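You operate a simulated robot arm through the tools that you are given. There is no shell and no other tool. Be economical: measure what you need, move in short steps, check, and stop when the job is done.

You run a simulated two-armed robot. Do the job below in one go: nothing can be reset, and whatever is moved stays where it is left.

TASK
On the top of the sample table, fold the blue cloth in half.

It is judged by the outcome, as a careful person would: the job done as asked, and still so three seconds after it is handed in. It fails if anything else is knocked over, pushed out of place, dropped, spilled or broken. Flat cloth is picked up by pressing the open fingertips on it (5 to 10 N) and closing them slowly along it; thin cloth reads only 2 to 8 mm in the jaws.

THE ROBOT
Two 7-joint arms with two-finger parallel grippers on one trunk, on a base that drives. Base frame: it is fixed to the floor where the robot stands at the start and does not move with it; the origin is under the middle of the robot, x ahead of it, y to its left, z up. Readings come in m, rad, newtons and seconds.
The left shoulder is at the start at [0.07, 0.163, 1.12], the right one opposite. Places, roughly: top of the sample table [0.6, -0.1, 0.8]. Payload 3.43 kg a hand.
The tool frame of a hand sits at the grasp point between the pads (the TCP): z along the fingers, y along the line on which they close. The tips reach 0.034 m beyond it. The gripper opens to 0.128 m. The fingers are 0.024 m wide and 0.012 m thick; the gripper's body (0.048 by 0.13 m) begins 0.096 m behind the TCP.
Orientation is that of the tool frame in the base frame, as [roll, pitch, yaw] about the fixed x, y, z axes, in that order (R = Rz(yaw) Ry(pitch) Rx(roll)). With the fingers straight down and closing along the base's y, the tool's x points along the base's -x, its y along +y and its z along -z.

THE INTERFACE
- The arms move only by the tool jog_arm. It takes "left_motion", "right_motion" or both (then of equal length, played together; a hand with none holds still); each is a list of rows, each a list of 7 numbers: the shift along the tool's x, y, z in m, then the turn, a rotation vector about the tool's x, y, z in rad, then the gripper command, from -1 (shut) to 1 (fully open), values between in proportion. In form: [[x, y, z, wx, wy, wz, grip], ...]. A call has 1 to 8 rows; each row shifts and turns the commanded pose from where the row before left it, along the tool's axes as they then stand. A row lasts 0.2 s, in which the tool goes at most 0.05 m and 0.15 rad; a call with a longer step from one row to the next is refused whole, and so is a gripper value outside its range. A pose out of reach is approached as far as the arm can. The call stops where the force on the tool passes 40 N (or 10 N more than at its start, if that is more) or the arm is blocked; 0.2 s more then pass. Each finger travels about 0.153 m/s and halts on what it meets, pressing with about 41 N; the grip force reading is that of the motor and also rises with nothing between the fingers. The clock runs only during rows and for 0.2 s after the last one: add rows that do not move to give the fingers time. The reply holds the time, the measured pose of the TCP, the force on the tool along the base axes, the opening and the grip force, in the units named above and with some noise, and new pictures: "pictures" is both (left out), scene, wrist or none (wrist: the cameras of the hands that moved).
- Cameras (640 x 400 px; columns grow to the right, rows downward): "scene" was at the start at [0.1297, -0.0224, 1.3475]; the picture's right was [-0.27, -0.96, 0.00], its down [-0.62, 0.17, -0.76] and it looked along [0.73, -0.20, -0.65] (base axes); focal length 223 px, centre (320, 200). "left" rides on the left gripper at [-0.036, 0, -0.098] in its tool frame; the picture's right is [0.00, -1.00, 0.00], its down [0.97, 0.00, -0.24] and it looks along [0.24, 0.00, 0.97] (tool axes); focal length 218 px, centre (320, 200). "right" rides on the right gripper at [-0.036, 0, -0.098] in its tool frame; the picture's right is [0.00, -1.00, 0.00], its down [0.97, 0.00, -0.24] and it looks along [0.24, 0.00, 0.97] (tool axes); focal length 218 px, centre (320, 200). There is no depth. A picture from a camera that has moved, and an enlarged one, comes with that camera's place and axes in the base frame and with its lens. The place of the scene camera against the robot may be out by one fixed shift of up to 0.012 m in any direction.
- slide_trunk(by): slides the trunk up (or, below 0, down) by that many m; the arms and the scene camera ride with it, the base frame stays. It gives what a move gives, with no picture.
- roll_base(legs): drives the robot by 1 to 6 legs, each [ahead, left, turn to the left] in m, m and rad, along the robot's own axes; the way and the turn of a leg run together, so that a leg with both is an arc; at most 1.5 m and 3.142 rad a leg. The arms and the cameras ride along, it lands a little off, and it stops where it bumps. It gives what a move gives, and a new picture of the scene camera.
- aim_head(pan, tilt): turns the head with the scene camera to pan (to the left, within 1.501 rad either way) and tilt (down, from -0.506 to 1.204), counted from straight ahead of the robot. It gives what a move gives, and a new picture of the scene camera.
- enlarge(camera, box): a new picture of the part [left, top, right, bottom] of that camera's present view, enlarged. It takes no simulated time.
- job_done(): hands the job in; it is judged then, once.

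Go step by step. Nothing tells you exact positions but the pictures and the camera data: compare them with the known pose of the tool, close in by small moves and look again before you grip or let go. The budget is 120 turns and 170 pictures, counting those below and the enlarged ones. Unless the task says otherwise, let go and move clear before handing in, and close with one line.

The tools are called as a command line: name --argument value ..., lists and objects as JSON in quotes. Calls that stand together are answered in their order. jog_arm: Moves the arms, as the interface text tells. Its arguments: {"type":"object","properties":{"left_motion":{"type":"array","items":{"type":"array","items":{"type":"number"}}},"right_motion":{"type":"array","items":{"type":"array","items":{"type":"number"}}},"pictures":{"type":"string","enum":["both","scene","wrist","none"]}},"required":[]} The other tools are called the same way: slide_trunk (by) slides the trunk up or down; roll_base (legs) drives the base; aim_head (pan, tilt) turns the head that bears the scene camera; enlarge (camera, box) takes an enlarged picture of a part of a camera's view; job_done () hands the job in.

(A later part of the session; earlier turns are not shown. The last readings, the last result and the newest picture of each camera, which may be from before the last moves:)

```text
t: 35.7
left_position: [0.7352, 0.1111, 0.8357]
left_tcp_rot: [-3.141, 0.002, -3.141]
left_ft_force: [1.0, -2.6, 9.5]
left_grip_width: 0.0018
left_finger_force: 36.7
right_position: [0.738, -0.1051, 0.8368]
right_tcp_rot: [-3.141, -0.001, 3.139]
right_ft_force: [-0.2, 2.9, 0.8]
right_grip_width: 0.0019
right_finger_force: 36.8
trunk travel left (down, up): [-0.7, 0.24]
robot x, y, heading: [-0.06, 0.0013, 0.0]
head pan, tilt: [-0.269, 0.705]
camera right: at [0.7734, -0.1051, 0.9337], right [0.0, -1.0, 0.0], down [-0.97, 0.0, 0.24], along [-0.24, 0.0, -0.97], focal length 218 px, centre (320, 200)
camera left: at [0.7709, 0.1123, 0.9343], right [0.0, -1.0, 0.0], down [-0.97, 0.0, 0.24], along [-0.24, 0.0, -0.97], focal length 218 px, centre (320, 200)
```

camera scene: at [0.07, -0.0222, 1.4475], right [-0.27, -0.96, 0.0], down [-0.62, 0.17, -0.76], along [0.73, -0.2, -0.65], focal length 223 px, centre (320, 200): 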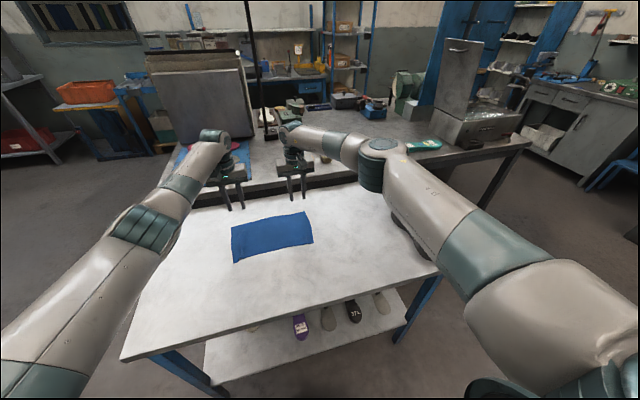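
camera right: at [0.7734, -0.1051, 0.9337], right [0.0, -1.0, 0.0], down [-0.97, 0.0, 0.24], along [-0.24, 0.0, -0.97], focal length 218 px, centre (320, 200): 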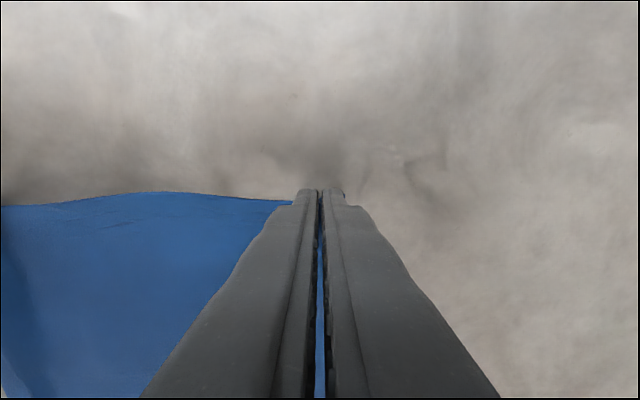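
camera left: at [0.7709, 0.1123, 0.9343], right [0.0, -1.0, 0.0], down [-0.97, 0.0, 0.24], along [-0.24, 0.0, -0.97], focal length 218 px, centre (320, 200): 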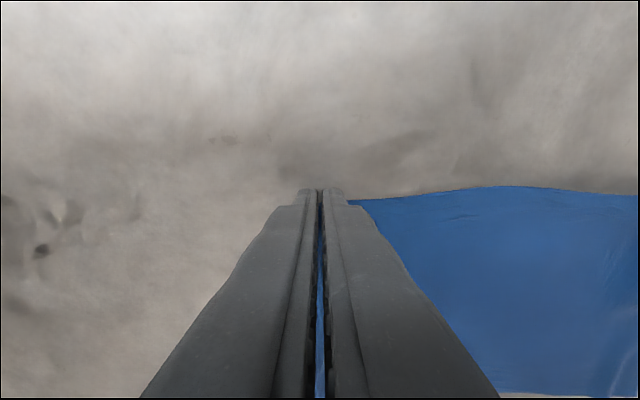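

Both far corners are gripped. Now I'll run the first part of the fold arc: lift and start tilting towards the robot.

jog_arm --left_motion '[[0.004, 0, -0.015, 0, 0, 0, -1], [0.0144, 0, -0.0198, 0, -0.1, 0, -1], [0.0193, 0, -0.0184, 0, -0.12, 0, -1], [0.0214, 0, -0.0157, 0, -0.13, 0, -1], [0, 0, 0, 0, 0, 0, -1]]' --right_motion '[[0.004, 0, -0.015, 0, 0, 0, -1], [0.0144, 0, -0.0198, 0, -0.1, 0, -1], [0.0193, 0, -0.0184, 0, -0.12, 0, -1], [0.0214, 0, -0.0157, 0, -0.13, 0, -1], [0, 0, 0, 0, 0, 0, -1]]'

```text
t: 36.9
left_position: [0.6718, 0.1125, 0.8951]
left_tcp_rot: [-3.14, 0.349, 3.14]
left_ft_force: [-0.5, -5.7, -0.7]
left_grip_width: 0.0016
left_finger_force: 36.8
right_position: [0.6757, -0.1062, 0.8948]
right_tcp_rot: [-3.141, 0.349, 3.139]
right_ft_force: [-0.6, 5.3, -0.1]
right_grip_width: 0.0018
right_finger_force: 37.3
trunk travel left (down, up): [-0.7, 0.24]
robot x, y, heading: [-0.0596, 0.0017, 0.001]
head pan, tilt: [-0.269, 0.705]
camera scene: at [0.0723, -0.0223, 1.4473], right [-0.27, -0.96, 0.0], down [-0.63, 0.17, -0.76], along [0.73, -0.2, -0.65], focal length 223 px, centre (320, 200)
camera right: at [0.6758, -0.106, 1.0001], right [0.0, -1.0, 0.0], down [-0.99, 0.0, -0.11], along [0.11, 0.0, -0.99], focal length 218 px, centre (320, 200)
camera left: at [0.6721, 0.1128, 1.0005], right [0.0, -1.0, 0.0], down [-0.99, 0.0, -0.11], along [0.11, 0.0, -0.99], focal length 218 px, centre (320, 200)
```

scene: 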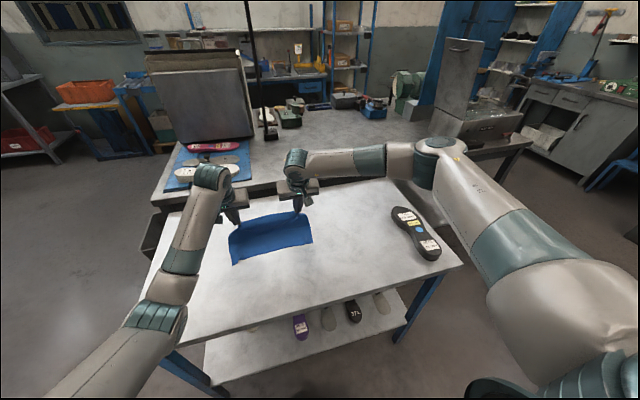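
right: 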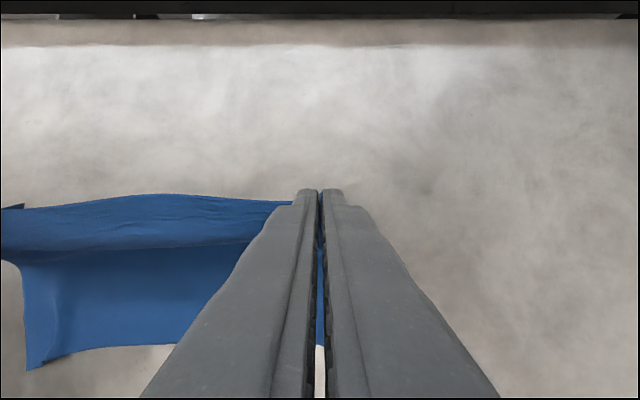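
left: 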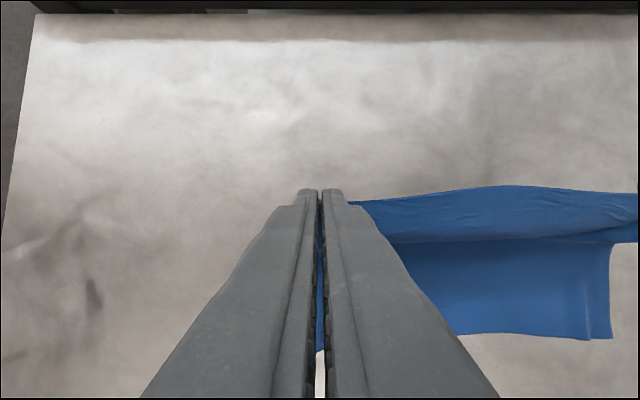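

The far edge lifts cleanly and the near half stays put. I'll carry on over the top and down.

jog_arm --left_motion '[[0.0239, -0.001, -0.0133, 0, -0.13, 0, -1], [0.0258, -0.001, -0.0063, 0, -0.13, 0, -1], [0.0248, 0, -0.0018, 0, -0.13, 0, -1], [0.0254, 0, -0.0002, 0, -0.12, 0, -1], [0, 0, 0, 0, 0, 0, -1]]' --right_motion '[[0.0239, 0.001, -0.0133, 0, -0.13, 0, -1], [0.0258, 0.001, -0.0063, 0, -0.13, 0, -1], [0.0248, 0, -0.0018, 0, -0.13, 0, -1], [0.0254, 0, -0.0002, 0, -0.12, 0, -1], [0, 0, 0, 0, 0, 0, -1]]'

```text
t: 38.1
left_position: [0.5799, 0.11, 0.8641]
left_tcp_rot: [-3.14, 0.861, 3.141]
left_ft_force: [-0.5, -2.2, -0.4]
left_grip_width: 0.0017
left_finger_force: 36.9
right_position: [0.5843, -0.1041, 0.8618]
right_tcp_rot: [-3.141, 0.86, 3.138]
right_ft_force: [-0.4, 1.6, 0.4]
right_grip_width: 0.0017
right_finger_force: 36.7
trunk travel left (down, up): [-0.7, 0.24]
robot x, y, heading: [-0.0593, 0.0018, -0.004]
head pan, tilt: [-0.269, 0.705]
camera scene: at [0.0718, -0.0224, 1.4474], right [-0.27, -0.96, 0.0], down [-0.62, 0.17, -0.76], along [0.73, -0.2, -0.65], focal length 223 px, centre (320, 200)
camera right: at [0.5321, -0.1052, 0.9534], right [0.0, -1.0, 0.0], down [-0.82, 0.0, -0.58], along [0.58, 0.0, -0.82], focal length 218 px, centre (320, 200)
camera left: at [0.5288, 0.1107, 0.956], right [0.0, -1.0, 0.0], down [-0.82, 0.0, -0.58], along [0.58, 0.0, -0.82], focal length 218 px, centre (320, 200)
```

scene: 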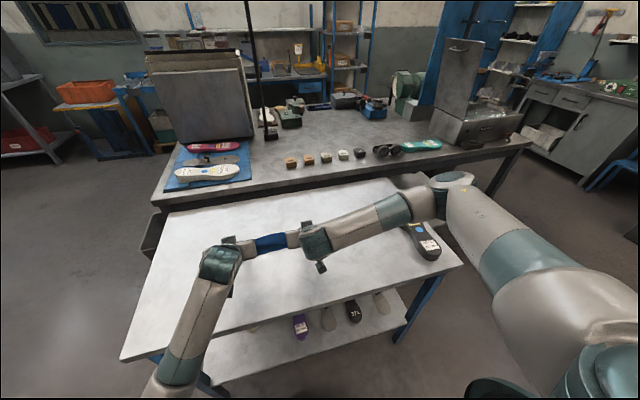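
right: 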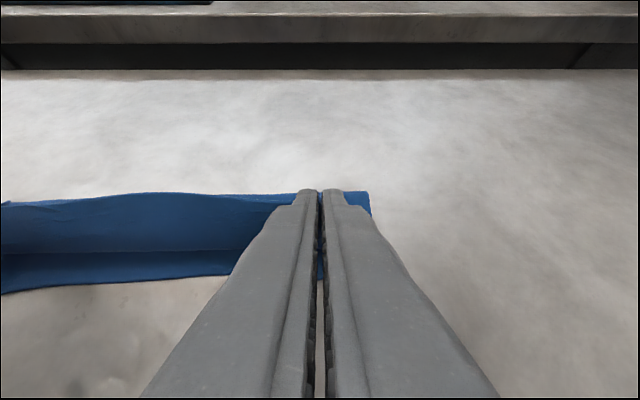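
left: 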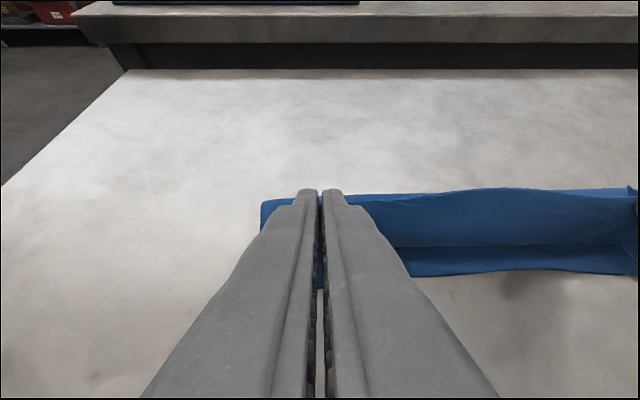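

The flap is over. I'll lower it the last bit onto the near edge.

jog_arm --left_motion '[[0.0243, 0, 0.0, 0, -0.09, 0, -1], [0.0143, 0, 0.003, 0, -0.05, 0, -1], [0, 0, 0, 0, 0, 0, -1]]' --right_motion '[[0.0243, 0, 0.0, 0, -0.09, 0, -1], [0.0143, 0, 0.003, 0, -0.05, 0, -1], [0, 0, 0, 0, 0, 0, -1]]'

```text
t: 38.9
left_position: [0.557, 0.1104, 0.8325]
left_tcp_rot: [-3.14, 1.001, 3.141]
left_ft_force: [0.4, -0.9, 0.2]
left_grip_width: 0.0016
left_finger_force: 36.7
right_position: [0.5629, -0.0933, 0.838]
right_tcp_rot: [-3.132, 0.995, 3.138]
right_ft_force: [0.6, 0.2, 0.0]
right_grip_width: 0.0016
right_finger_force: 36.1
right hand out of reach, approached as far as the arm can: row 2
trunk travel left (down, up): [-0.7, 0.24]
robot x, y, heading: [-0.06, -0.0018, -0.004]
head pan, tilt: [-0.269, 0.705]
camera scene: at [0.0709, -0.0232, 1.4475], right [-0.27, -0.96, 0.0], down [-0.62, 0.17, -0.76], along [0.73, -0.2, -0.65], focal length 223 px, centre (320, 200)
camera right: at [0.5005, -0.0925, 0.9218], right [-0.01, -1.0, 0.01], down [-0.73, 0.0, -0.68], along [0.68, -0.01, -0.73], focal length 218 px, centre (320, 200)
camera left: at [0.4946, 0.1096, 0.917], right [0.0, -1.0, 0.0], down [-0.73, 0.0, -0.69], along [0.69, 0.0, -0.73], focal length 218 px, centre (320, 200)
```

scene: 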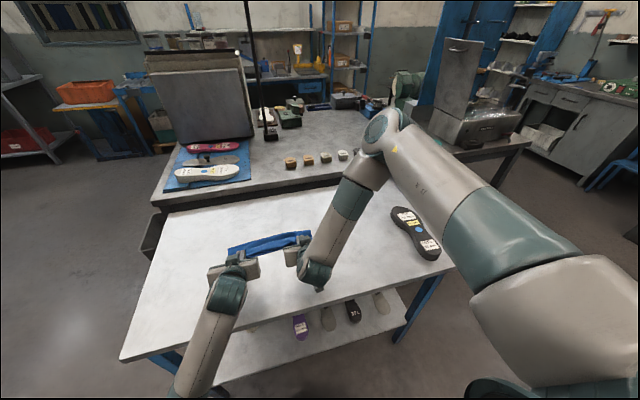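
right: 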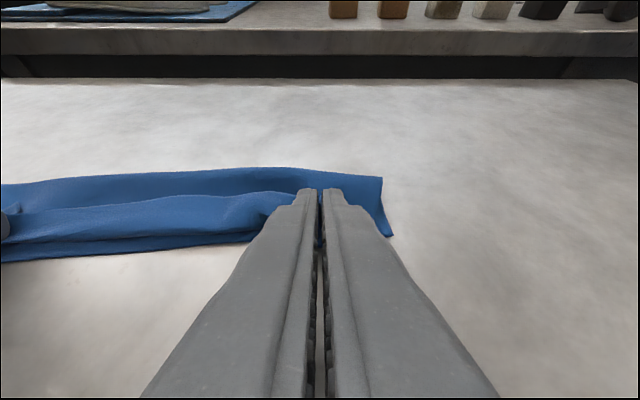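
left: 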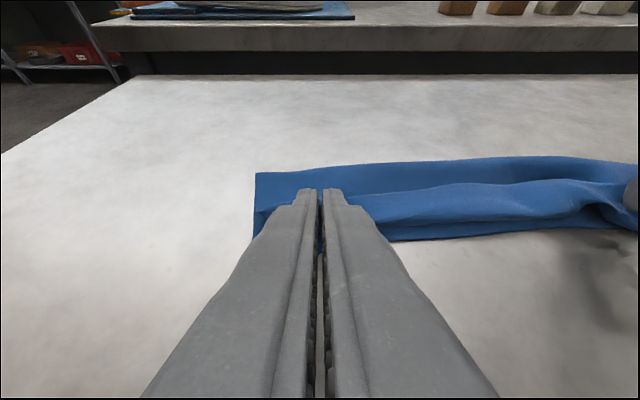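

The flap's edge is nearly down. The right hand hit its tilt limit and drifted 11 mm inwards, so I'll untilt it slightly and bring it back out.

jog_arm --right_motion '[[0.0, -0.003, 0.001, 0, 0.08, 0, -1], [0.001, -0.004, 0.002, 0, 0, 0, -1], [0, -0.004, 0, 0, 0, 0, -1], [0, 0, 0, 0, 0, 0, -1]]' --pictures "wrist"

```text
t: 39.9
left_position: [0.5566, 0.1107, 0.8325]
left_tcp_rot: [-3.141, 0.999, -3.141]
left_ft_force: [-0.3, -0.2, 0.4]
left_grip_width: 0.0019
left_finger_force: 37.1
right_position: [0.5646, -0.1041, 0.8382]
right_tcp_rot: [-3.14, 0.919, 3.139]
right_ft_force: [1.0, 0.5, 0.2]
right_grip_width: 0.002
right_finger_force: 36.7
trunk travel left (down, up): [-0.7, 0.24]
robot x, y, heading: [-0.0602, 0.0004, -0.0]
head pan, tilt: [-0.269, 0.705]
camera right: at [0.507, -0.1032, 0.9252], right [0.0, -1.0, 0.0], down [-0.78, 0.0, -0.63], along [0.63, 0.0, -0.78], focal length 218 px, centre (320, 200)
```

right: 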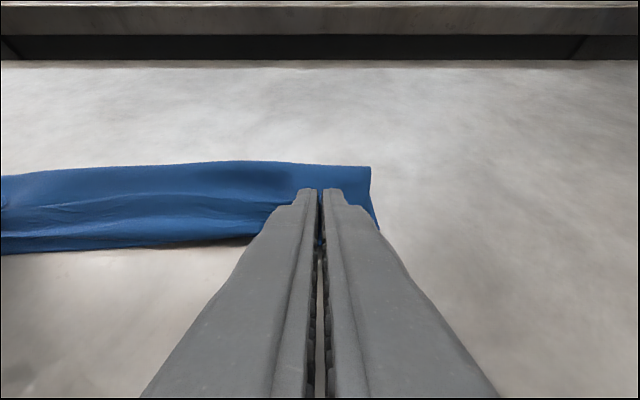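

The crease is at x≈0.65 and the edges are nearly aligned. I'll lower the right hand 3 mm and open both slowly in place.

jog_arm --left_motion '[[0, 0, 0, 0, 0, 0, -1], [0, 0, 0, 0, 0, 0, -0.9], [0, 0, 0, 0, 0, 0, -0.8], [0, 0, 0, 0, 0, 0, -0.65], [0, 0, 0, 0, 0, 0, -0.5], [0, 0, 0, 0, 0, 0, -0.5]]' --right_motion '[[0.0024, 0, 0.0018, 0, 0, 0, -1], [0, 0, 0, 0, 0, 0, -0.9], [0, 0, 0, 0, 0, 0, -0.8], [0, 0, 0, 0, 0, 0, -0.65], [0, 0, 0, 0, 0, 0, -0.5], [0, 0, 0, 0, 0, 0, -0.5]]' --pictures "wrist"

```text
t: 41.3
left_position: [0.5569, 0.1099, 0.8339]
left_tcp_rot: [-3.14, 0.999, 3.141]
left_ft_force: [-0.5, -0.5, 0.8]
left_grip_width: 0.032
left_finger_force: 0.0
right_position: [0.563, -0.1036, 0.8348]
right_tcp_rot: [-3.141, 0.919, 3.14]
right_ft_force: [-0.9, -1.1, 0.9]
right_grip_width: 0.0319
right_finger_force: 0.0
trunk travel left (down, up): [-0.7, 0.24]
robot x, y, heading: [-0.0609, -0.002, -0.001]
head pan, tilt: [-0.269, 0.705]
camera right: at [0.5067, -0.1033, 0.9222], right [0.0, -1.0, 0.0], down [-0.78, 0.0, -0.63], along [0.63, 0.0, -0.78], focal length 218 px, centre (320, 200)
camera left: at [0.4944, 0.1106, 0.917], right [0.0, -1.0, 0.0], down [-0.73, 0.0, -0.69], along [0.69, 0.0, -0.73], focal length 218 px, centre (320, 200)
```

right: 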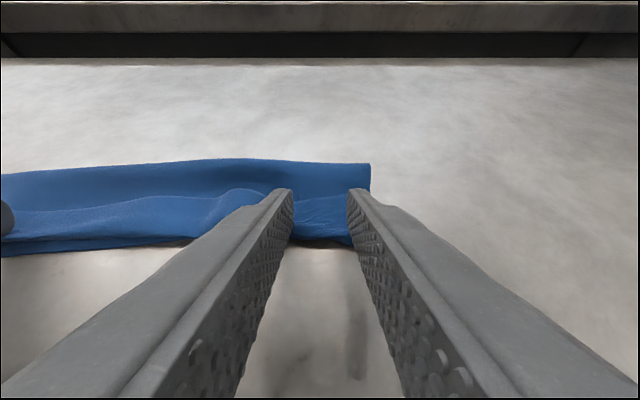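
left: 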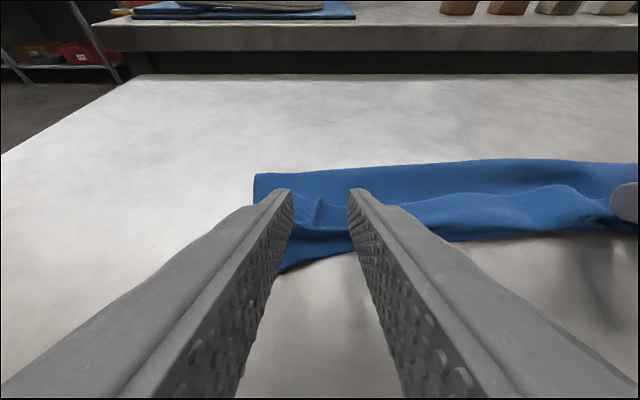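

Released. Next I'll back both hands straight out along their tool axes and look.

jog_arm --left_motion '[[0, 0, -0.015, 0, 0, 0, -0.5], [0, 0, -0.025, 0, 0, 0, -0.5], [-0.02, 0, -0.03, 0, 0, 0, -0.5], [-0.03, 0, -0.02, 0, 0.14, 0, -0.5], [-0.03, 0, -0.02, 0, 0.14, 0, -0.5], [0, 0, 0, 0, 0, 0, -0.5]]' --right_motion '[[0, 0, -0.015, 0, 0, 0, -0.5], [0, 0, -0.025, 0, 0, 0, -0.5], [-0.02, 0, -0.03, 0, 0, 0, -0.5], [-0.03, 0, -0.02, 0, 0.14, 0, -0.5], [-0.03, 0, -0.02, 0, 0.14, 0, -0.5], [0, 0, 0, 0, 0, 0, -0.5]]'

```text
t: 42.7
left_position: [0.5109, 0.1247, 0.957]
left_tcp_rot: [3.103, 0.718, 3.127]
left_ft_force: [0.4, -0.3, 0.2]
left_grip_width: 0.0321
left_finger_force: 0.1
right_position: [0.5278, -0.1018, 0.965]
right_tcp_rot: [-3.139, 0.64, 3.141]
right_ft_force: [0.6, 0.7, -0.4]
right_grip_width: 0.0319
right_finger_force: 0.1
trunk travel left (down, up): [-0.7, 0.24]
robot x, y, heading: [-0.0601, -0.0042, -0.001]
head pan, tilt: [-0.269, 0.705]
camera scene: at [0.0702, -0.0211, 1.4476], right [-0.27, -0.96, 0.0], down [-0.62, 0.17, -0.76], along [0.73, -0.2, -0.65], focal length 223 px, centre (320, 200)
camera right: at [0.4982, -0.1031, 1.0654], right [0.0, -1.0, 0.0], down [-0.92, 0.0, -0.39], along [0.39, 0.0, -0.92], focal length 218 px, centre (320, 200)
camera left: at [0.4753, 0.1218, 1.0547], right [0.01, -1.0, -0.03], down [-0.89, 0.01, -0.46], along [0.46, 0.03, -0.89], focal length 218 px, centre (320, 200)
```

scene: 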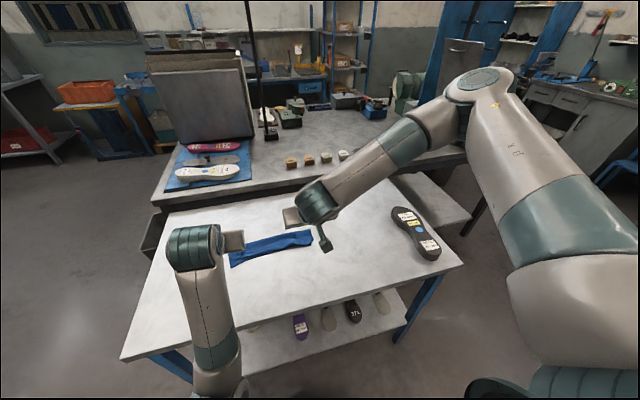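
right: 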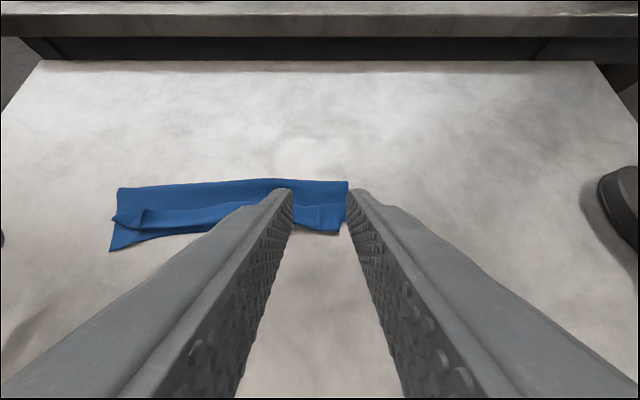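
left: 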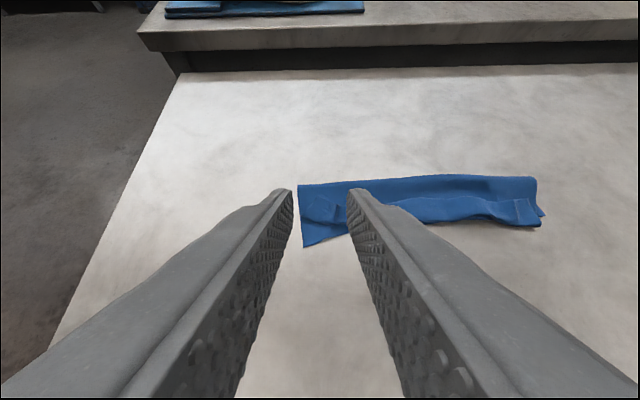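

The fold has been made. I'll look closely at the edges.

enlarge --camera "right" --box '[90, 160, 370, 270]'

enlarge --camera "left" --box '[280, 160, 560, 270]'

enlarge --camera "scene" --box '[210, 210, 340, 290]'

```text
2.29 times, centred on (230, 215) of right
camera zoom: at [0.4982, -0.1031, 1.0654], right [0.0, -1.0, 0.0], down [-0.92, 0.0, -0.39], along [0.39, 0.0, -0.92], focal length 499 px, centre (526, 166)
```

zoom: 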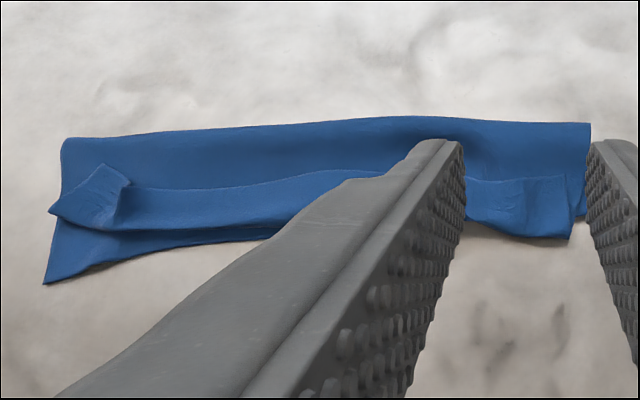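

```text
2.29 times, centred on (420, 215) of left
camera zoom: at [0.4753, 0.1218, 1.0547], right [0.01, -1.0, -0.03], down [-0.89, 0.01, -0.46], along [0.46, 0.03, -0.89], focal length 499 px, centre (91, 166)
```

zoom: 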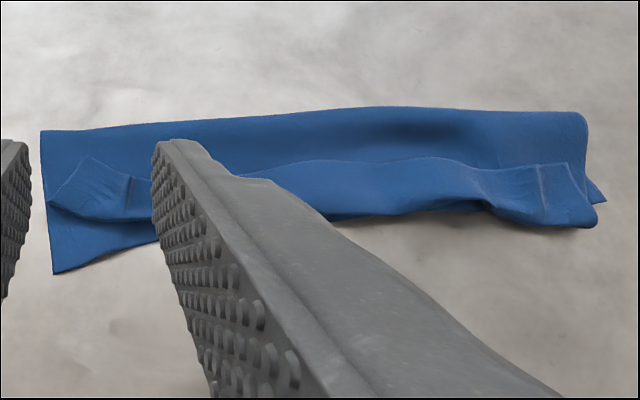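

```text
4.92 times, centred on (275, 250) of scene
camera zoom: at [0.0702, -0.0211, 1.4476], right [-0.27, -0.96, 0.0], down [-0.62, 0.17, -0.76], along [0.73, -0.2, -0.65], focal length 1097 px, centre (542, -46)
```

zoom: 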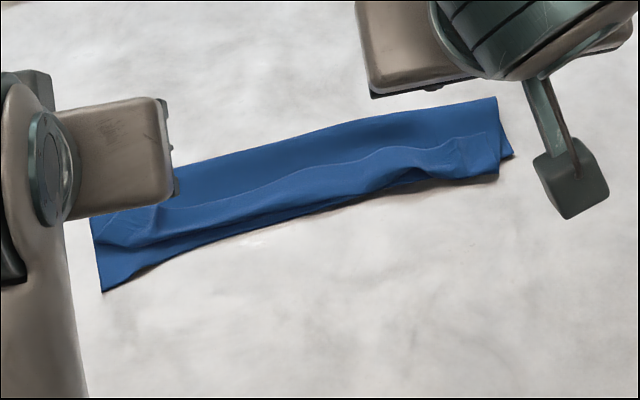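

The flap's edge strip, about 25 mm wide, is curled back on top and needs unrolling. I'll straighten the hands, move the right one aside and open the left for a clear view.

jog_arm --left_motion '[[-0.016, -0.006, -0.02, 0, 0.142, 0, 0], [-0.016, -0.006, -0.02, 0, 0.142, 0, 0.5], [-0.016, -0.006, -0.01, 0, 0.142, 0, 1], [-0.016, -0.006, -0.01, 0, 0.142, 0, 1], [-0.016, -0.006, 0, 0, 0.142, 0, 1], [0, 0, 0, 0, 0, 0, 1]]' --right_motion '[[0, -0.025, -0.01, 0, 0.128, 0, -1], [0, -0.025, -0.01, 0, 0.128, 0, -1], [0, -0.025, 0, 0, 0.128, 0, -1], [0, -0.025, 0, 0, 0.128, 0, -1], [0, -0.025, 0, 0, 0.128, 0, -1], [0, 0, 0, 0, 0, 0, -1]]' --pictures "wrist"

```text
t: 43.1
left_position: [0.5329, 0.1958, 0.937]
left_tcp_rot: [2.911, 0.599, 3.093]
left_ft_force: [0.4, 0.2, -0.9]
left_grip_width: 0.0961
left_finger_force: 0.0
left hand out of reach, approached as far as the arm can: row 1, 2
right_position: [0.5246, -0.1276, 0.9707]
right_tcp_rot: [3.141, 0.531, 3.138]
right_ft_force: [-0.7, -0.7, -0.1]
right_grip_width: 0.0001
right_finger_force: 33.0
trunk travel left (down, up): [-0.7, 0.24]
robot x, y, heading: [-0.0601, 0.0014, -0.001]
head pan, tilt: [-0.269, 0.705]
stopped in row 2 (left hand): the arm was blocked; the commanded pose is now the measured one
camera right: at [0.5062, -0.1269, 1.0734], right [0.0, -1.0, 0.0], down [-0.96, 0.0, -0.28], along [0.28, 0.0, -0.96], focal length 218 px, centre (320, 200)
camera left: at [0.5088, 0.1747, 1.0377], right [0.08, -0.98, -0.19], down [-0.94, -0.01, -0.35], along [0.34, 0.2, -0.92], focal length 218 px, centre (320, 200)
```

right: 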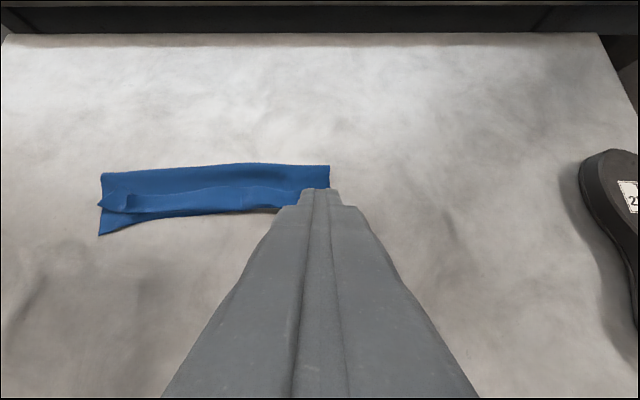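
left: 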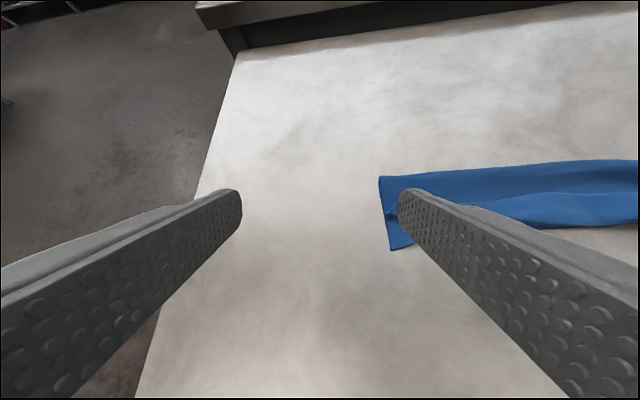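

The left arm ran into a joint limit while folded close. I'll move it forward first, then straighten it.

jog_arm --left_motion '[[-0.033, 0, 0.022, 0, 0, 0, 1], [-0.033, 0, 0.022, 0, 0, 0, 1], [0, 0, 0, 0.12, 0, 0, 1], [0, 0, 0, 0.11, 0, 0, 1], [0, 0, 0, 0, 0.145, 0, 1], [0, 0, 0, 0, 0.145, 0, 1], [0, 0, 0, 0, 0.145, 0, 1], [0, 0, 0, 0, 0.145, 0, 1]]' --right_motion '[[0, -0.025, 0, 0, 0.13, 0, -1], [0, -0.025, 0, 0, 0.13, 0, -1], [0, -0.025, 0, 0, 0.13, 0, -1], [0, -0.025, 0, 0, 0.14, 0, -1], [0, 0, 0, 0, 0, 0, -1], [0, 0, 0, 0, 0, 0, -1], [0, 0, 0, 0, 0, 0, -1], [0, 0, 0, 0, 0, 0, -1]]' --pictures "wrist"

```text
t: 44.9
left_position: [0.6492, 0.2212, 0.9106]
left_tcp_rot: [3.135, 0.016, 3.099]
left_ft_force: [-0.1, -0.4, -0.1]
left_grip_width: 0.1281
left_finger_force: 0.0
left hand out of reach, approached as far as the arm can: row 6, 7, 8
right_position: [0.5247, -0.2266, 0.9715]
right_tcp_rot: [3.141, 0.001, 3.138]
right_ft_force: [-0.2, 0.7, 0.7]
right_grip_width: 0.0
right_finger_force: 32.8
trunk travel left (down, up): [-0.7, 0.24]
robot x, y, heading: [-0.0627, 0.0026, -0.008]
head pan, tilt: [-0.269, 0.705]
camera right: at [0.5594, -0.2276, 1.0692], right [0.0, -1.0, 0.0], down [-0.97, 0.0, 0.24], along [-0.24, 0.0, -0.97], focal length 218 px, centre (320, 200)
camera left: at [0.684, 0.22, 1.0109], right [-0.04, -1.0, -0.01], down [-0.97, 0.04, 0.22], along [-0.22, 0.02, -0.97], focal length 218 px, centre (320, 200)
```

right: 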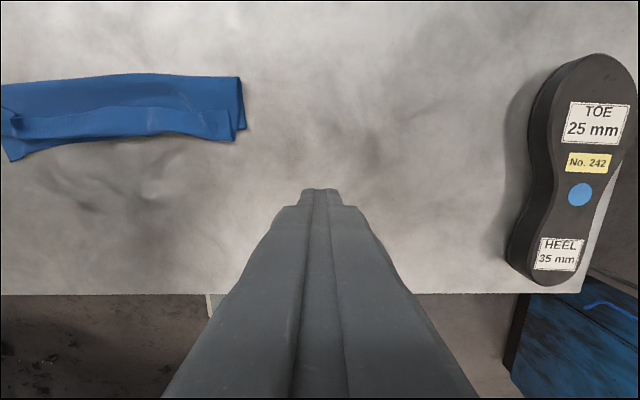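
left: 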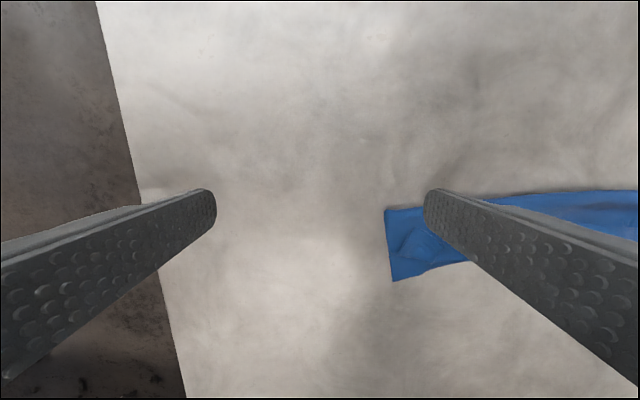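

jog_arm --left_motion '[[0, -0.045, -0.01, 0, 0, -0.04, 1], [0, -0.045, -0.005, 0, 0, 0, 1], [0, -0.045, 0, 0, 0, 0, 1], [0, -0.045, 0, 0, 0, 0, 1], [0, 0, 0, 0, 0, 0, 1]]' --pictures "wrist"

enlarge --camera "left" --box '[140, 170, 500, 330]'

```text
t: 46.1
left_position: [0.6792, 0.0526, 0.9145]
left_tcp_rot: [3.14, 0.024, -3.141]
left_ft_force: [0.7, 0.3, -0.4]
left_grip_width: 0.1278
left_finger_force: 0.1
left hand out of reach, approached as far as the arm can: row 1, 2, 3
right_position: [0.5237, -0.2254, 0.9725]
right_tcp_rot: [-3.14, 0.001, 3.137]
right_ft_force: [0.3, 0.9, 0.1]
right_grip_width: 0.0001
right_finger_force: 33.0
trunk travel left (down, up): [-0.7, 0.24]
robot x, y, heading: [-0.0629, 0.0068, -0.001]
head pan, tilt: [-0.269, 0.705]
camera left: at [0.7131, 0.0529, 1.0142], right [0.0, -1.0, 0.0], down [-0.98, 0.0, 0.21], along [-0.21, 0.0, -0.98], focal length 218 px, centre (320, 200)
```

left: 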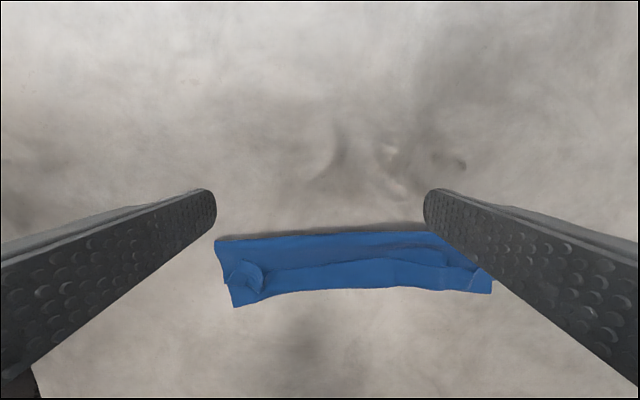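

```text
1.78 times, centred on (320, 250) of left
camera zoom: at [0.7131, 0.0529, 1.0142], right [0.0, -1.0, 0.0], down [-0.98, 0.0, 0.21], along [-0.21, 0.0, -0.98], focal length 388 px, centre (320, 111)
```

zoom: 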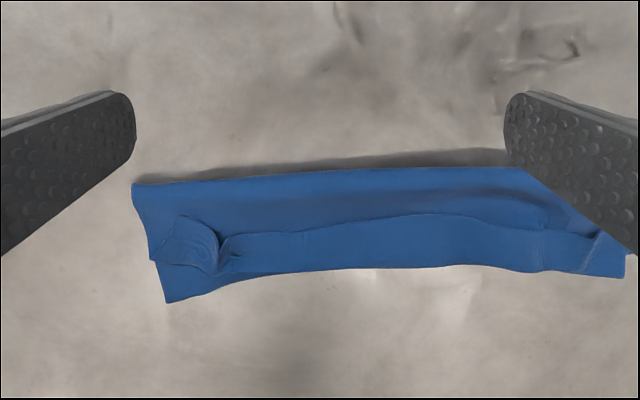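

The crease is at x≈0.63 and the bottom edge at x≈0.545–0.56, which is a proper half. The last ~28 mm of the upper layer is turned back, with its free edge at x≈0.597. I'll back the base up for arm room, then pinch that free edge and pull it outwards.

roll_base --legs '[[-0.08, 0, 0]]'

```text
t: 47.1
left_position: [0.5975, 0.0545, 0.911]
left_tcp_rot: [3.137, 0.025, 3.141]
left_ft_force: [-0.4, 1.1, 0.5]
left_grip_width: 0.1279
left_finger_force: 0.0
right_position: [0.4438, -0.2263, 0.9713]
right_tcp_rot: [-3.141, 0.002, 3.141]
right_ft_force: [-0.7, -1.2, -0.6]
right_grip_width: 0.0001
right_finger_force: 33.0
trunk travel left (down, up): [-0.7, 0.24]
robot x, y, heading: [-0.1408, 0.0033, 0.001]
head pan, tilt: [-0.269, 0.705]
camera scene: at [-0.0098, -0.0223, 1.4474], right [-0.27, -0.96, 0.0], down [-0.62, 0.17, -0.76], along [0.73, -0.2, -0.65], focal length 223 px, centre (320, 200)
```

scene: 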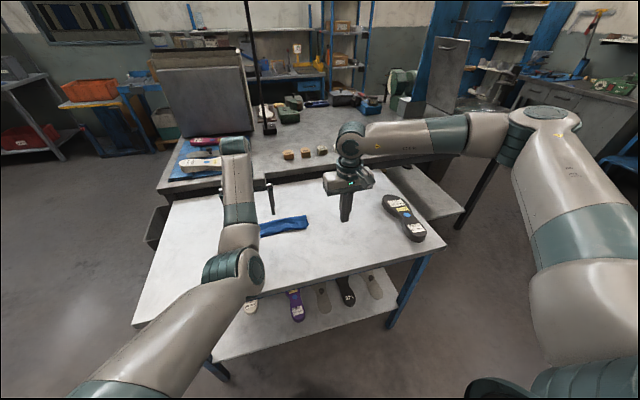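

jog_arm --left_motion '[[0.006, 0.025, 0.005, 0, 0, 0, 0.5], [0.006, 0.025, 0.005, 0, -0.02, 0, 0], [0, 0, 0, 0, 0, 0, -0.45], [0, 0, 0, 0, 0, 0, -0.45], [0, 0, 0, 0, -0.12, 0, -0.45], [0, 0, 0, 0, -0.12, 0, -0.45], [0, 0, 0, 0, -0.12, 0, -0.45], [0, 0, 0, 0, -0.12, 0, -0.45]]' --right_motion '[[-0.0282, 0.026, 0.014, 0, 0, 0, -0.45], [-0.0282, 0.026, 0.014, 0, 0, 0, -0.45], [-0.0282, 0.026, 0.014, 0, 0, 0, -0.45], [-0.0282, 0.026, 0.014, 0, 0, 0, -0.45], [-0.0282, 0.027, 0.014, 0, -0.12, 0, -0.45], [0, 0, 0, 0, -0.12, 0, -0.45], [0, 0, 0, 0, -0.13, 0, -0.45], [0, 0, 0, 0, -0.13, 0, -0.45]]'

```text
t: 49.0
left_position: [0.6026, 0.1747, 0.9152]
left_tcp_rot: [3.046, 0.56, -3.12]
left_ft_force: [0.0, 0.0, -0.3]
left_grip_width: 0.0351
left_finger_force: 0.0
right_position: [0.585, -0.0946, 0.9038]
right_tcp_rot: [3.141, 0.505, 3.139]
right_ft_force: [0.4, -0.4, -0.1]
right_grip_width: 0.0351
right_finger_force: 0.1
trunk travel left (down, up): [-0.7, 0.24]
robot x, y, heading: [-0.1398, 0.0014, -0.001]
head pan, tilt: [-0.269, 0.705]
camera scene: at [-0.0103, -0.0222, 1.4476], right [-0.27, -0.96, 0.0], down [-0.62, 0.17, -0.76], along [0.73, -0.2, -0.65], focal length 223 px, centre (320, 200)
camera right: at [0.5683, -0.0943, 1.0068], right [0.0, -1.0, 0.0], down [-0.97, 0.0, -0.26], along [0.26, 0.0, -0.97], focal length 218 px, centre (320, 200)
camera left: at [0.5813, 0.166, 1.0178], right [0.07, -0.99, -0.08], down [-0.95, -0.04, -0.31], along [0.31, 0.1, -0.95], focal length 218 px, centre (320, 200)
```

scene: 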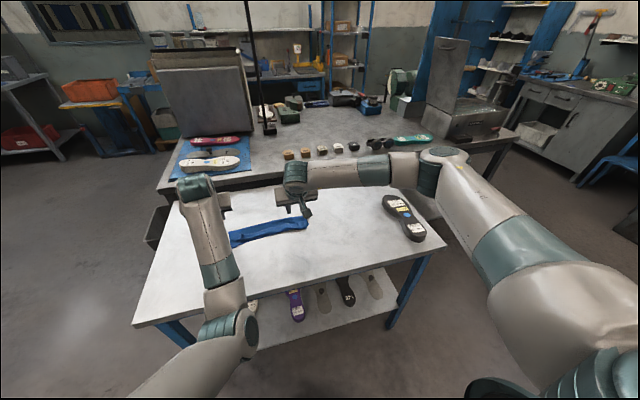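
right: 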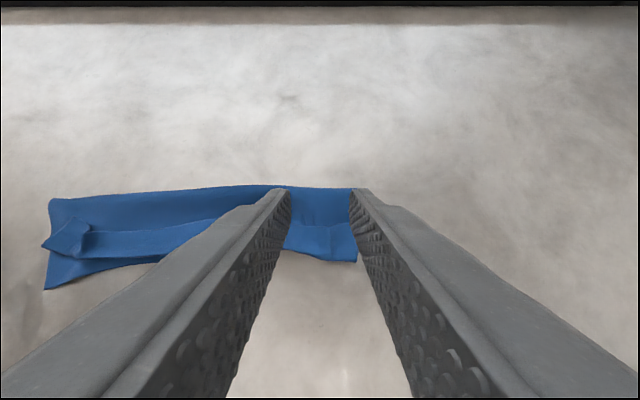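
left: 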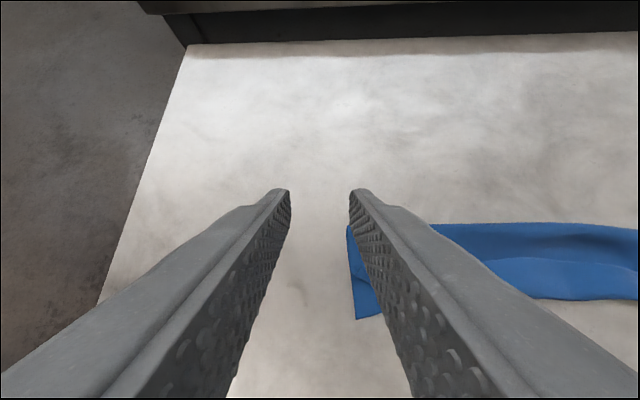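

The left hand drifted sideways at its joint limits. I'll bring it back in over the strip.

jog_arm --left_motion '[[0.007, -0.023, 0, 0.045, 0, 0, -0.45], [0.007, -0.023, 0, 0.045, 0.03, 0, -0.45], [0.007, -0.023, 0, 0, 0.03, 0, -0.45], [0, 0, 0, 0, 0, 0, -0.45]]' --pictures "wrist"

enlarge --camera "right" --box '[30, 160, 390, 310]'

```text
t: 50.0
left_position: [0.589, 0.1103, 0.8998]
left_tcp_rot: [3.128, 0.496, -3.119]
left_ft_force: [0.3, 0.3, 0.1]
left_grip_width: 0.035
left_finger_force: 0.0
right_position: [0.5855, -0.0941, 0.9026]
right_tcp_rot: [-3.14, 0.5, 3.14]
right_ft_force: [-0.1, 0.0, -1.2]
right_grip_width: 0.0355
right_finger_force: 0.0
trunk travel left (down, up): [-0.7, 0.24]
robot x, y, heading: [-0.141, -0.0052, -0.001]
head pan, tilt: [-0.269, 0.705]
camera left: at [0.5744, 0.1081, 1.0035], right [0.03, -1.0, -0.01], down [-0.97, -0.02, -0.25], along [0.25, 0.02, -0.97], focal length 218 px, centre (320, 200)
```

left: 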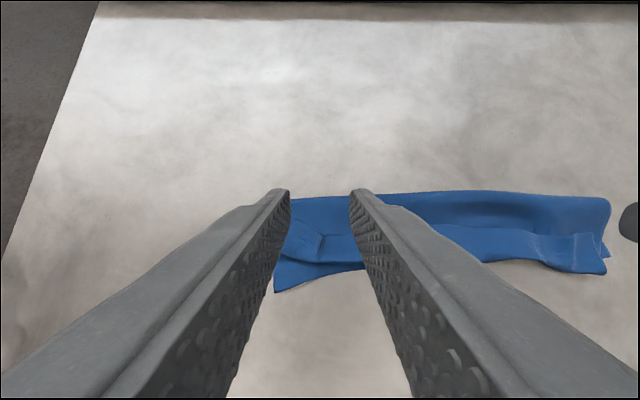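

```text
1.78 times, centred on (210, 235) of right
camera zoom: at [0.569, -0.0946, 1.0063], right [0.0, -1.0, 0.0], down [-0.97, 0.0, -0.26], along [0.26, 0.0, -0.97], focal length 388 px, centre (516, 138)
```

zoom: 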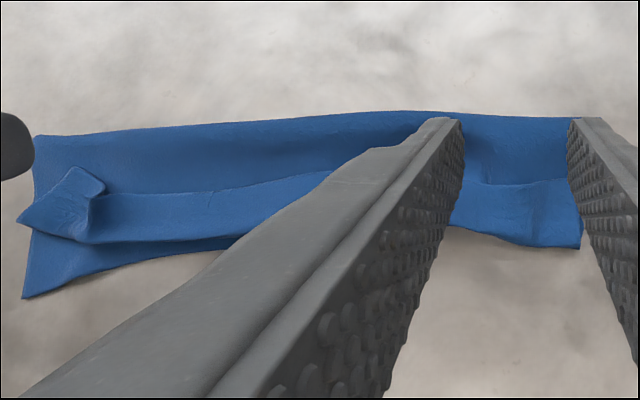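

The free edge is at x≈0.597 on both ends. I'll lower so only the robot-side corners of the tilted fingertips meet the strip.

jog_arm --left_motion '[[0.0092, -0.004, 0.0148, 0, 0, 0, -0.45], [0.0092, 0, 0.0148, 0, 0, 0, -0.45], [0.0091, 0, 0.0147, 0, 0, 0, -0.45], [0, 0, 0, 0, 0, 0, -0.45]]' --right_motion '[[0.0088, 0.003, 0.0161, 0, 0, 0, -0.45], [0.0088, 0, 0.0161, 0, 0, 0, -0.45], [0.0087, 0, 0.0161, 0, 0, 0, -0.45], [0, 0, 0, 0, 0, 0, -0.45]]' --pictures "wrist"

```text
t: 51.0
left_position: [0.5871, 0.1134, 0.8467]
left_tcp_rot: [3.108, 0.499, -3.128]
left_ft_force: [-0.1, -0.3, 0.5]
left_grip_width: 0.0353
left_finger_force: 0.0
right_position: [0.5863, -0.0912, 0.8467]
right_tcp_rot: [3.141, 0.503, 3.14]
right_ft_force: [-0.1, -0.5, 0.1]
right_grip_width: 0.0353
right_finger_force: 0.1
trunk travel left (down, up): [-0.7, 0.24]
robot x, y, heading: [-0.1376, -0.0014, 0.001]
head pan, tilt: [-0.269, 0.705]
camera right: at [0.5702, -0.0914, 0.95], right [0.0, -1.0, 0.0], down [-0.97, 0.0, -0.26], along [0.26, 0.0, -0.97], focal length 218 px, centre (320, 200)
camera left: at [0.5725, 0.11, 0.9507], right [0.03, -1.0, -0.03], down [-0.97, -0.02, -0.25], along [0.25, 0.04, -0.97], focal length 218 px, centre (320, 200)
```

right: 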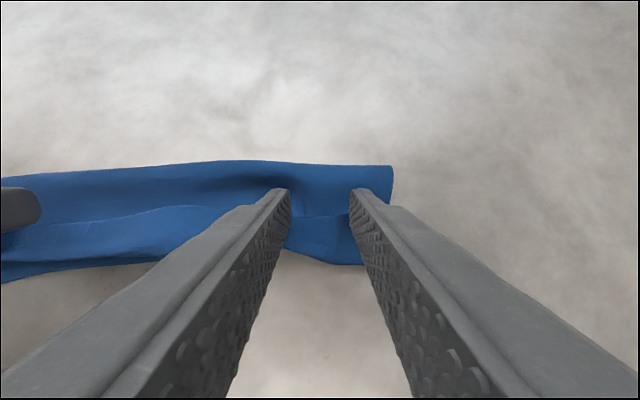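
left: 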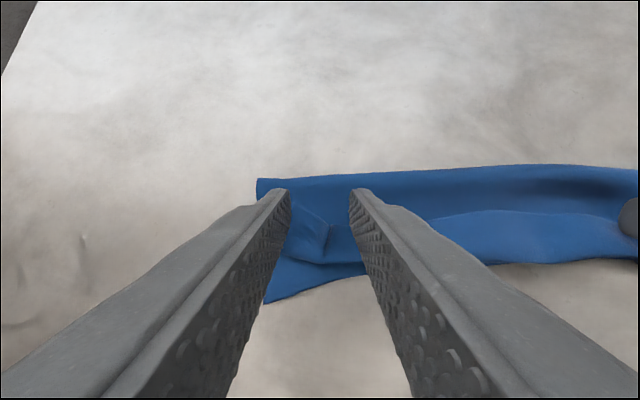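

jog_arm --left_motion '[[0.001, -0.007, 0.0018, 0, 0, 0, -0.45], [0.0007, 0, 0.0013, 0, 0, 0, -0.45], [0, 0, 0, 0, 0, 0, -0.45], [0, 0, 0, 0, 0, 0, -0.45]]' --right_motion '[[0.001, 0, 0.0018, 0, 0, 0, -0.45], [0.0007, 0, 0.0013, 0, 0, 0, -0.45], [0, 0, 0, 0, 0, 0, -0.45], [0, 0, 0, 0, 0, 0, -0.45]]' --pictures "none"

```text
t: 51.4
left_position: [0.5882, 0.1164, 0.8446]
left_tcp_rot: [3.094, 0.502, -3.127]
left_ft_force: [-0.2, -0.4, 1.0]
left_grip_width: 0.0353
left_finger_force: 0.0
right_position: [0.5863, -0.0908, 0.8449]
right_tcp_rot: [-3.141, 0.499, 3.138]
right_ft_force: [-0.4, -0.5, 0.3]
right_grip_width: 0.0353
right_finger_force: 0.0
trunk travel left (down, up): [-0.7, 0.24]
robot x, y, heading: [-0.1357, -0.002, 0.003]
head pan, tilt: [-0.269, 0.705]
stopped in row 2 (left hand): the arm was blocked; the commanded pose is now the measured one
```

The left arm is stuck against a joint limit in this posture, so I'll move it up and out. I'll do the unrolling with the right hand, one end at a time.

jog_arm --left_motion '[[-0.016, 0.005, -0.029, 0, 0, 0, -0.45], [-0.016, 0.01, -0.029, 0, 0, 0, -0.45], [-0.016, 0.02, -0.029, 0, 0, 0, -0.45], [0, 0.045, 0, 0, 0, 0, -0.45], [0, 0.045, 0, 0, 0, 0, -0.45], [0, 0.045, 0, 0, 0, 0, -0.45], [0, 0.03, 0, 0, 0, 0, -0.45]]' --pictures "scene"

jog_arm --right_motion '[[0.0007, 0, 0.0013, 0, 0, 0, -0.45], [0.0007, 0, 0.0013, 0, 0, 0, -0.45], [0, 0, 0, 0, 0, 0, -0.45], [0, 0, 0, 0, 0, 0, -0.45]]' --pictures "none"

```text
t: 53.0
left_position: [0.5811, 0.3094, 0.9501]
left_tcp_rot: [3.1, 0.501, -3.129]
left_ft_force: [-0.7, -0.6, -0.5]
left_grip_width: 0.0353
left_finger_force: 0.0
right_position: [0.5865, -0.0904, 0.8462]
right_tcp_rot: [-3.14, 0.502, 3.141]
right_ft_force: [0.0, 0.0, -0.2]
right_grip_width: 0.0352
right_finger_force: 0.1
trunk travel left (down, up): [-0.7, 0.24]
robot x, y, heading: [-0.1386, -0.0008, -0.005]
head pan, tilt: [-0.269, 0.705]
camera scene: at [-0.0094, -0.0213, 1.4475], right [-0.27, -0.96, 0.0], down [-0.62, 0.17, -0.76], along [0.73, -0.2, -0.65], focal length 223 px, centre (320, 200)
```

scene: 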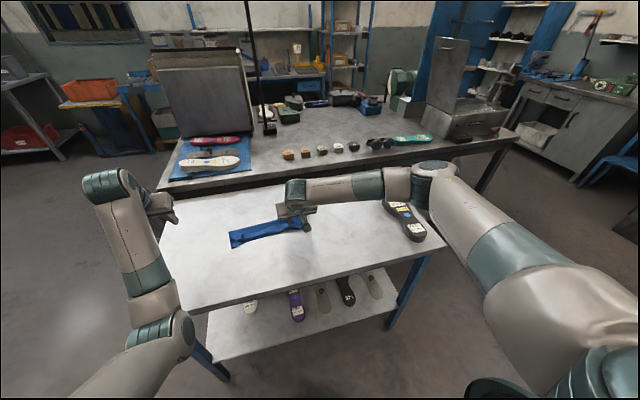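

```text
t: 54.0
left_position: [0.5809, 0.3093, 0.9501]
left_tcp_rot: [3.1, 0.5, -3.129]
left_ft_force: [0.6, -0.5, -0.5]
left_grip_width: 0.0353
left_finger_force: 0.2
right_position: [0.5871, -0.0922, 0.8416]
right_tcp_rot: [-3.138, 0.501, 3.14]
right_ft_force: [0.1, -0.1, 0.1]
right_grip_width: 0.035
right_finger_force: 0.1
trunk travel left (down, up): [-0.7, 0.24]
robot x, y, heading: [-0.1388, -0.0017, 0.001]
head pan, tilt: [-0.269, 0.705]
```

jog_arm --right_motion '[[0.0005, 0, 0.0009, 0, 0, 0, -0.45], [0.0005, 0, 0.0009, 0, 0, 0, -0.45], [0, 0, 0, 0, 0, 0, -0.45], [0, 0, 0, 0, 0, 0, -0.45]]' --pictures "wrist"

```text
t: 55.0
left_position: [0.5818, 0.3084, 0.9499]
left_tcp_rot: [3.099, 0.501, -3.128]
left_ft_force: [-0.2, -0.5, -0.2]
left_grip_width: 0.0353
left_finger_force: 0.2
right_position: [0.587, -0.0911, 0.839]
right_tcp_rot: [-3.14, 0.501, 3.14]
right_ft_force: [0.2, -0.1, -1.1]
right_grip_width: 0.0353
right_finger_force: 0.1
trunk travel left (down, up): [-0.7, 0.24]
robot x, y, heading: [-0.1381, 0.0055, -0.0]
head pan, tilt: [-0.269, 0.705]
camera right: at [0.5703, -0.0915, 0.9426], right [0.0, -1.0, 0.0], down [-0.97, 0.0, -0.26], along [0.26, 0.0, -0.97], focal length 218 px, centre (320, 200)
```

right: 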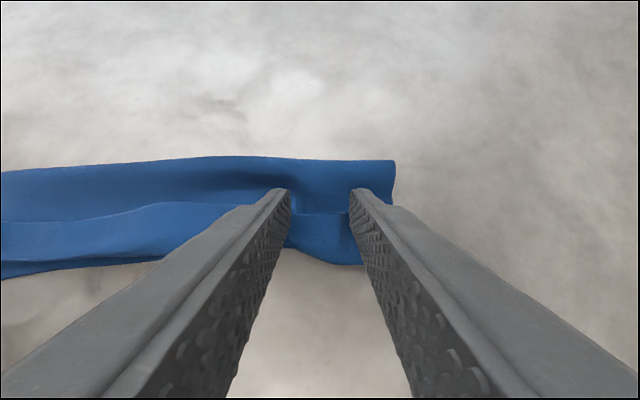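

jog_arm --right_motion '[[0.0005, 0, 0.0009, 0, 0, 0, -0.45], [0, 0, 0, 0, 0, 0, -0.45], [0, 0, 0, 0, 0, 0, -0.45]]' --pictures "none"

```text
t: 55.8
left_position: [0.5813, 0.3085, 0.9498]
left_tcp_rot: [3.1, 0.499, -3.129]
left_ft_force: [0.4, -0.1, 0.2]
left_grip_width: 0.0351
left_finger_force: 0.0
right_position: [0.5863, -0.0919, 0.8383]
right_tcp_rot: [-3.139, 0.5, 3.139]
right_ft_force: [0.3, -0.2, 1.5]
right_grip_width: 0.0352
right_finger_force: 0.0
trunk travel left (down, up): [-0.7, 0.24]
robot x, y, heading: [-0.1397, -0.0019, 0.001]
head pan, tilt: [-0.269, 0.705]
```

Contact is just starting, so I'll press a touch more and close slowly.

jog_arm --right_motion '[[0.0003, 0, 0.0005, 0, 0, 0, -0.45], [0, 0, 0, 0, 0, 0, -0.52], [0, 0, 0, 0, 0, 0, -0.6], [0, 0, 0, 0, 0, 0, -0.68], [0, 0, 0, 0, 0, 0, -0.76], [0, 0, 0, 0, 0, 0, -0.84], [0, 0, 0, 0, 0, 0, -0.92], [0, 0, 0, 0, 0, 0, -1]]' --pictures "wrist"

```text
t: 57.6
left_position: [0.5808, 0.3082, 0.9506]
left_tcp_rot: [3.101, 0.499, -3.128]
left_ft_force: [-0.5, 0.7, -0.6]
left_grip_width: 0.0352
left_finger_force: 0.1
right_position: [0.5859, -0.0908, 0.8391]
right_tcp_rot: [-3.14, 0.499, 3.14]
right_ft_force: [0.1, -0.6, 0.2]
right_grip_width: 0.0035
right_finger_force: 37.9
trunk travel left (down, up): [-0.7, 0.24]
robot x, y, heading: [-0.1408, 0.001, 0.003]
head pan, tilt: [-0.269, 0.705]
camera right: at [0.5702, -0.0914, 0.9415], right [0.0, -1.0, 0.0], down [-0.97, 0.0, -0.26], along [0.26, 0.0, -0.97], focal length 218 px, centre (320, 200)
```

right: 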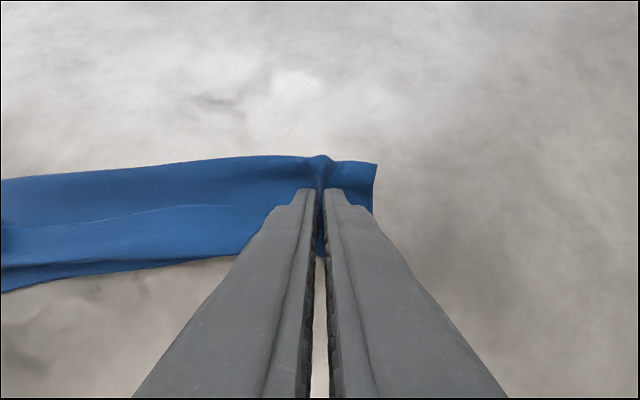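

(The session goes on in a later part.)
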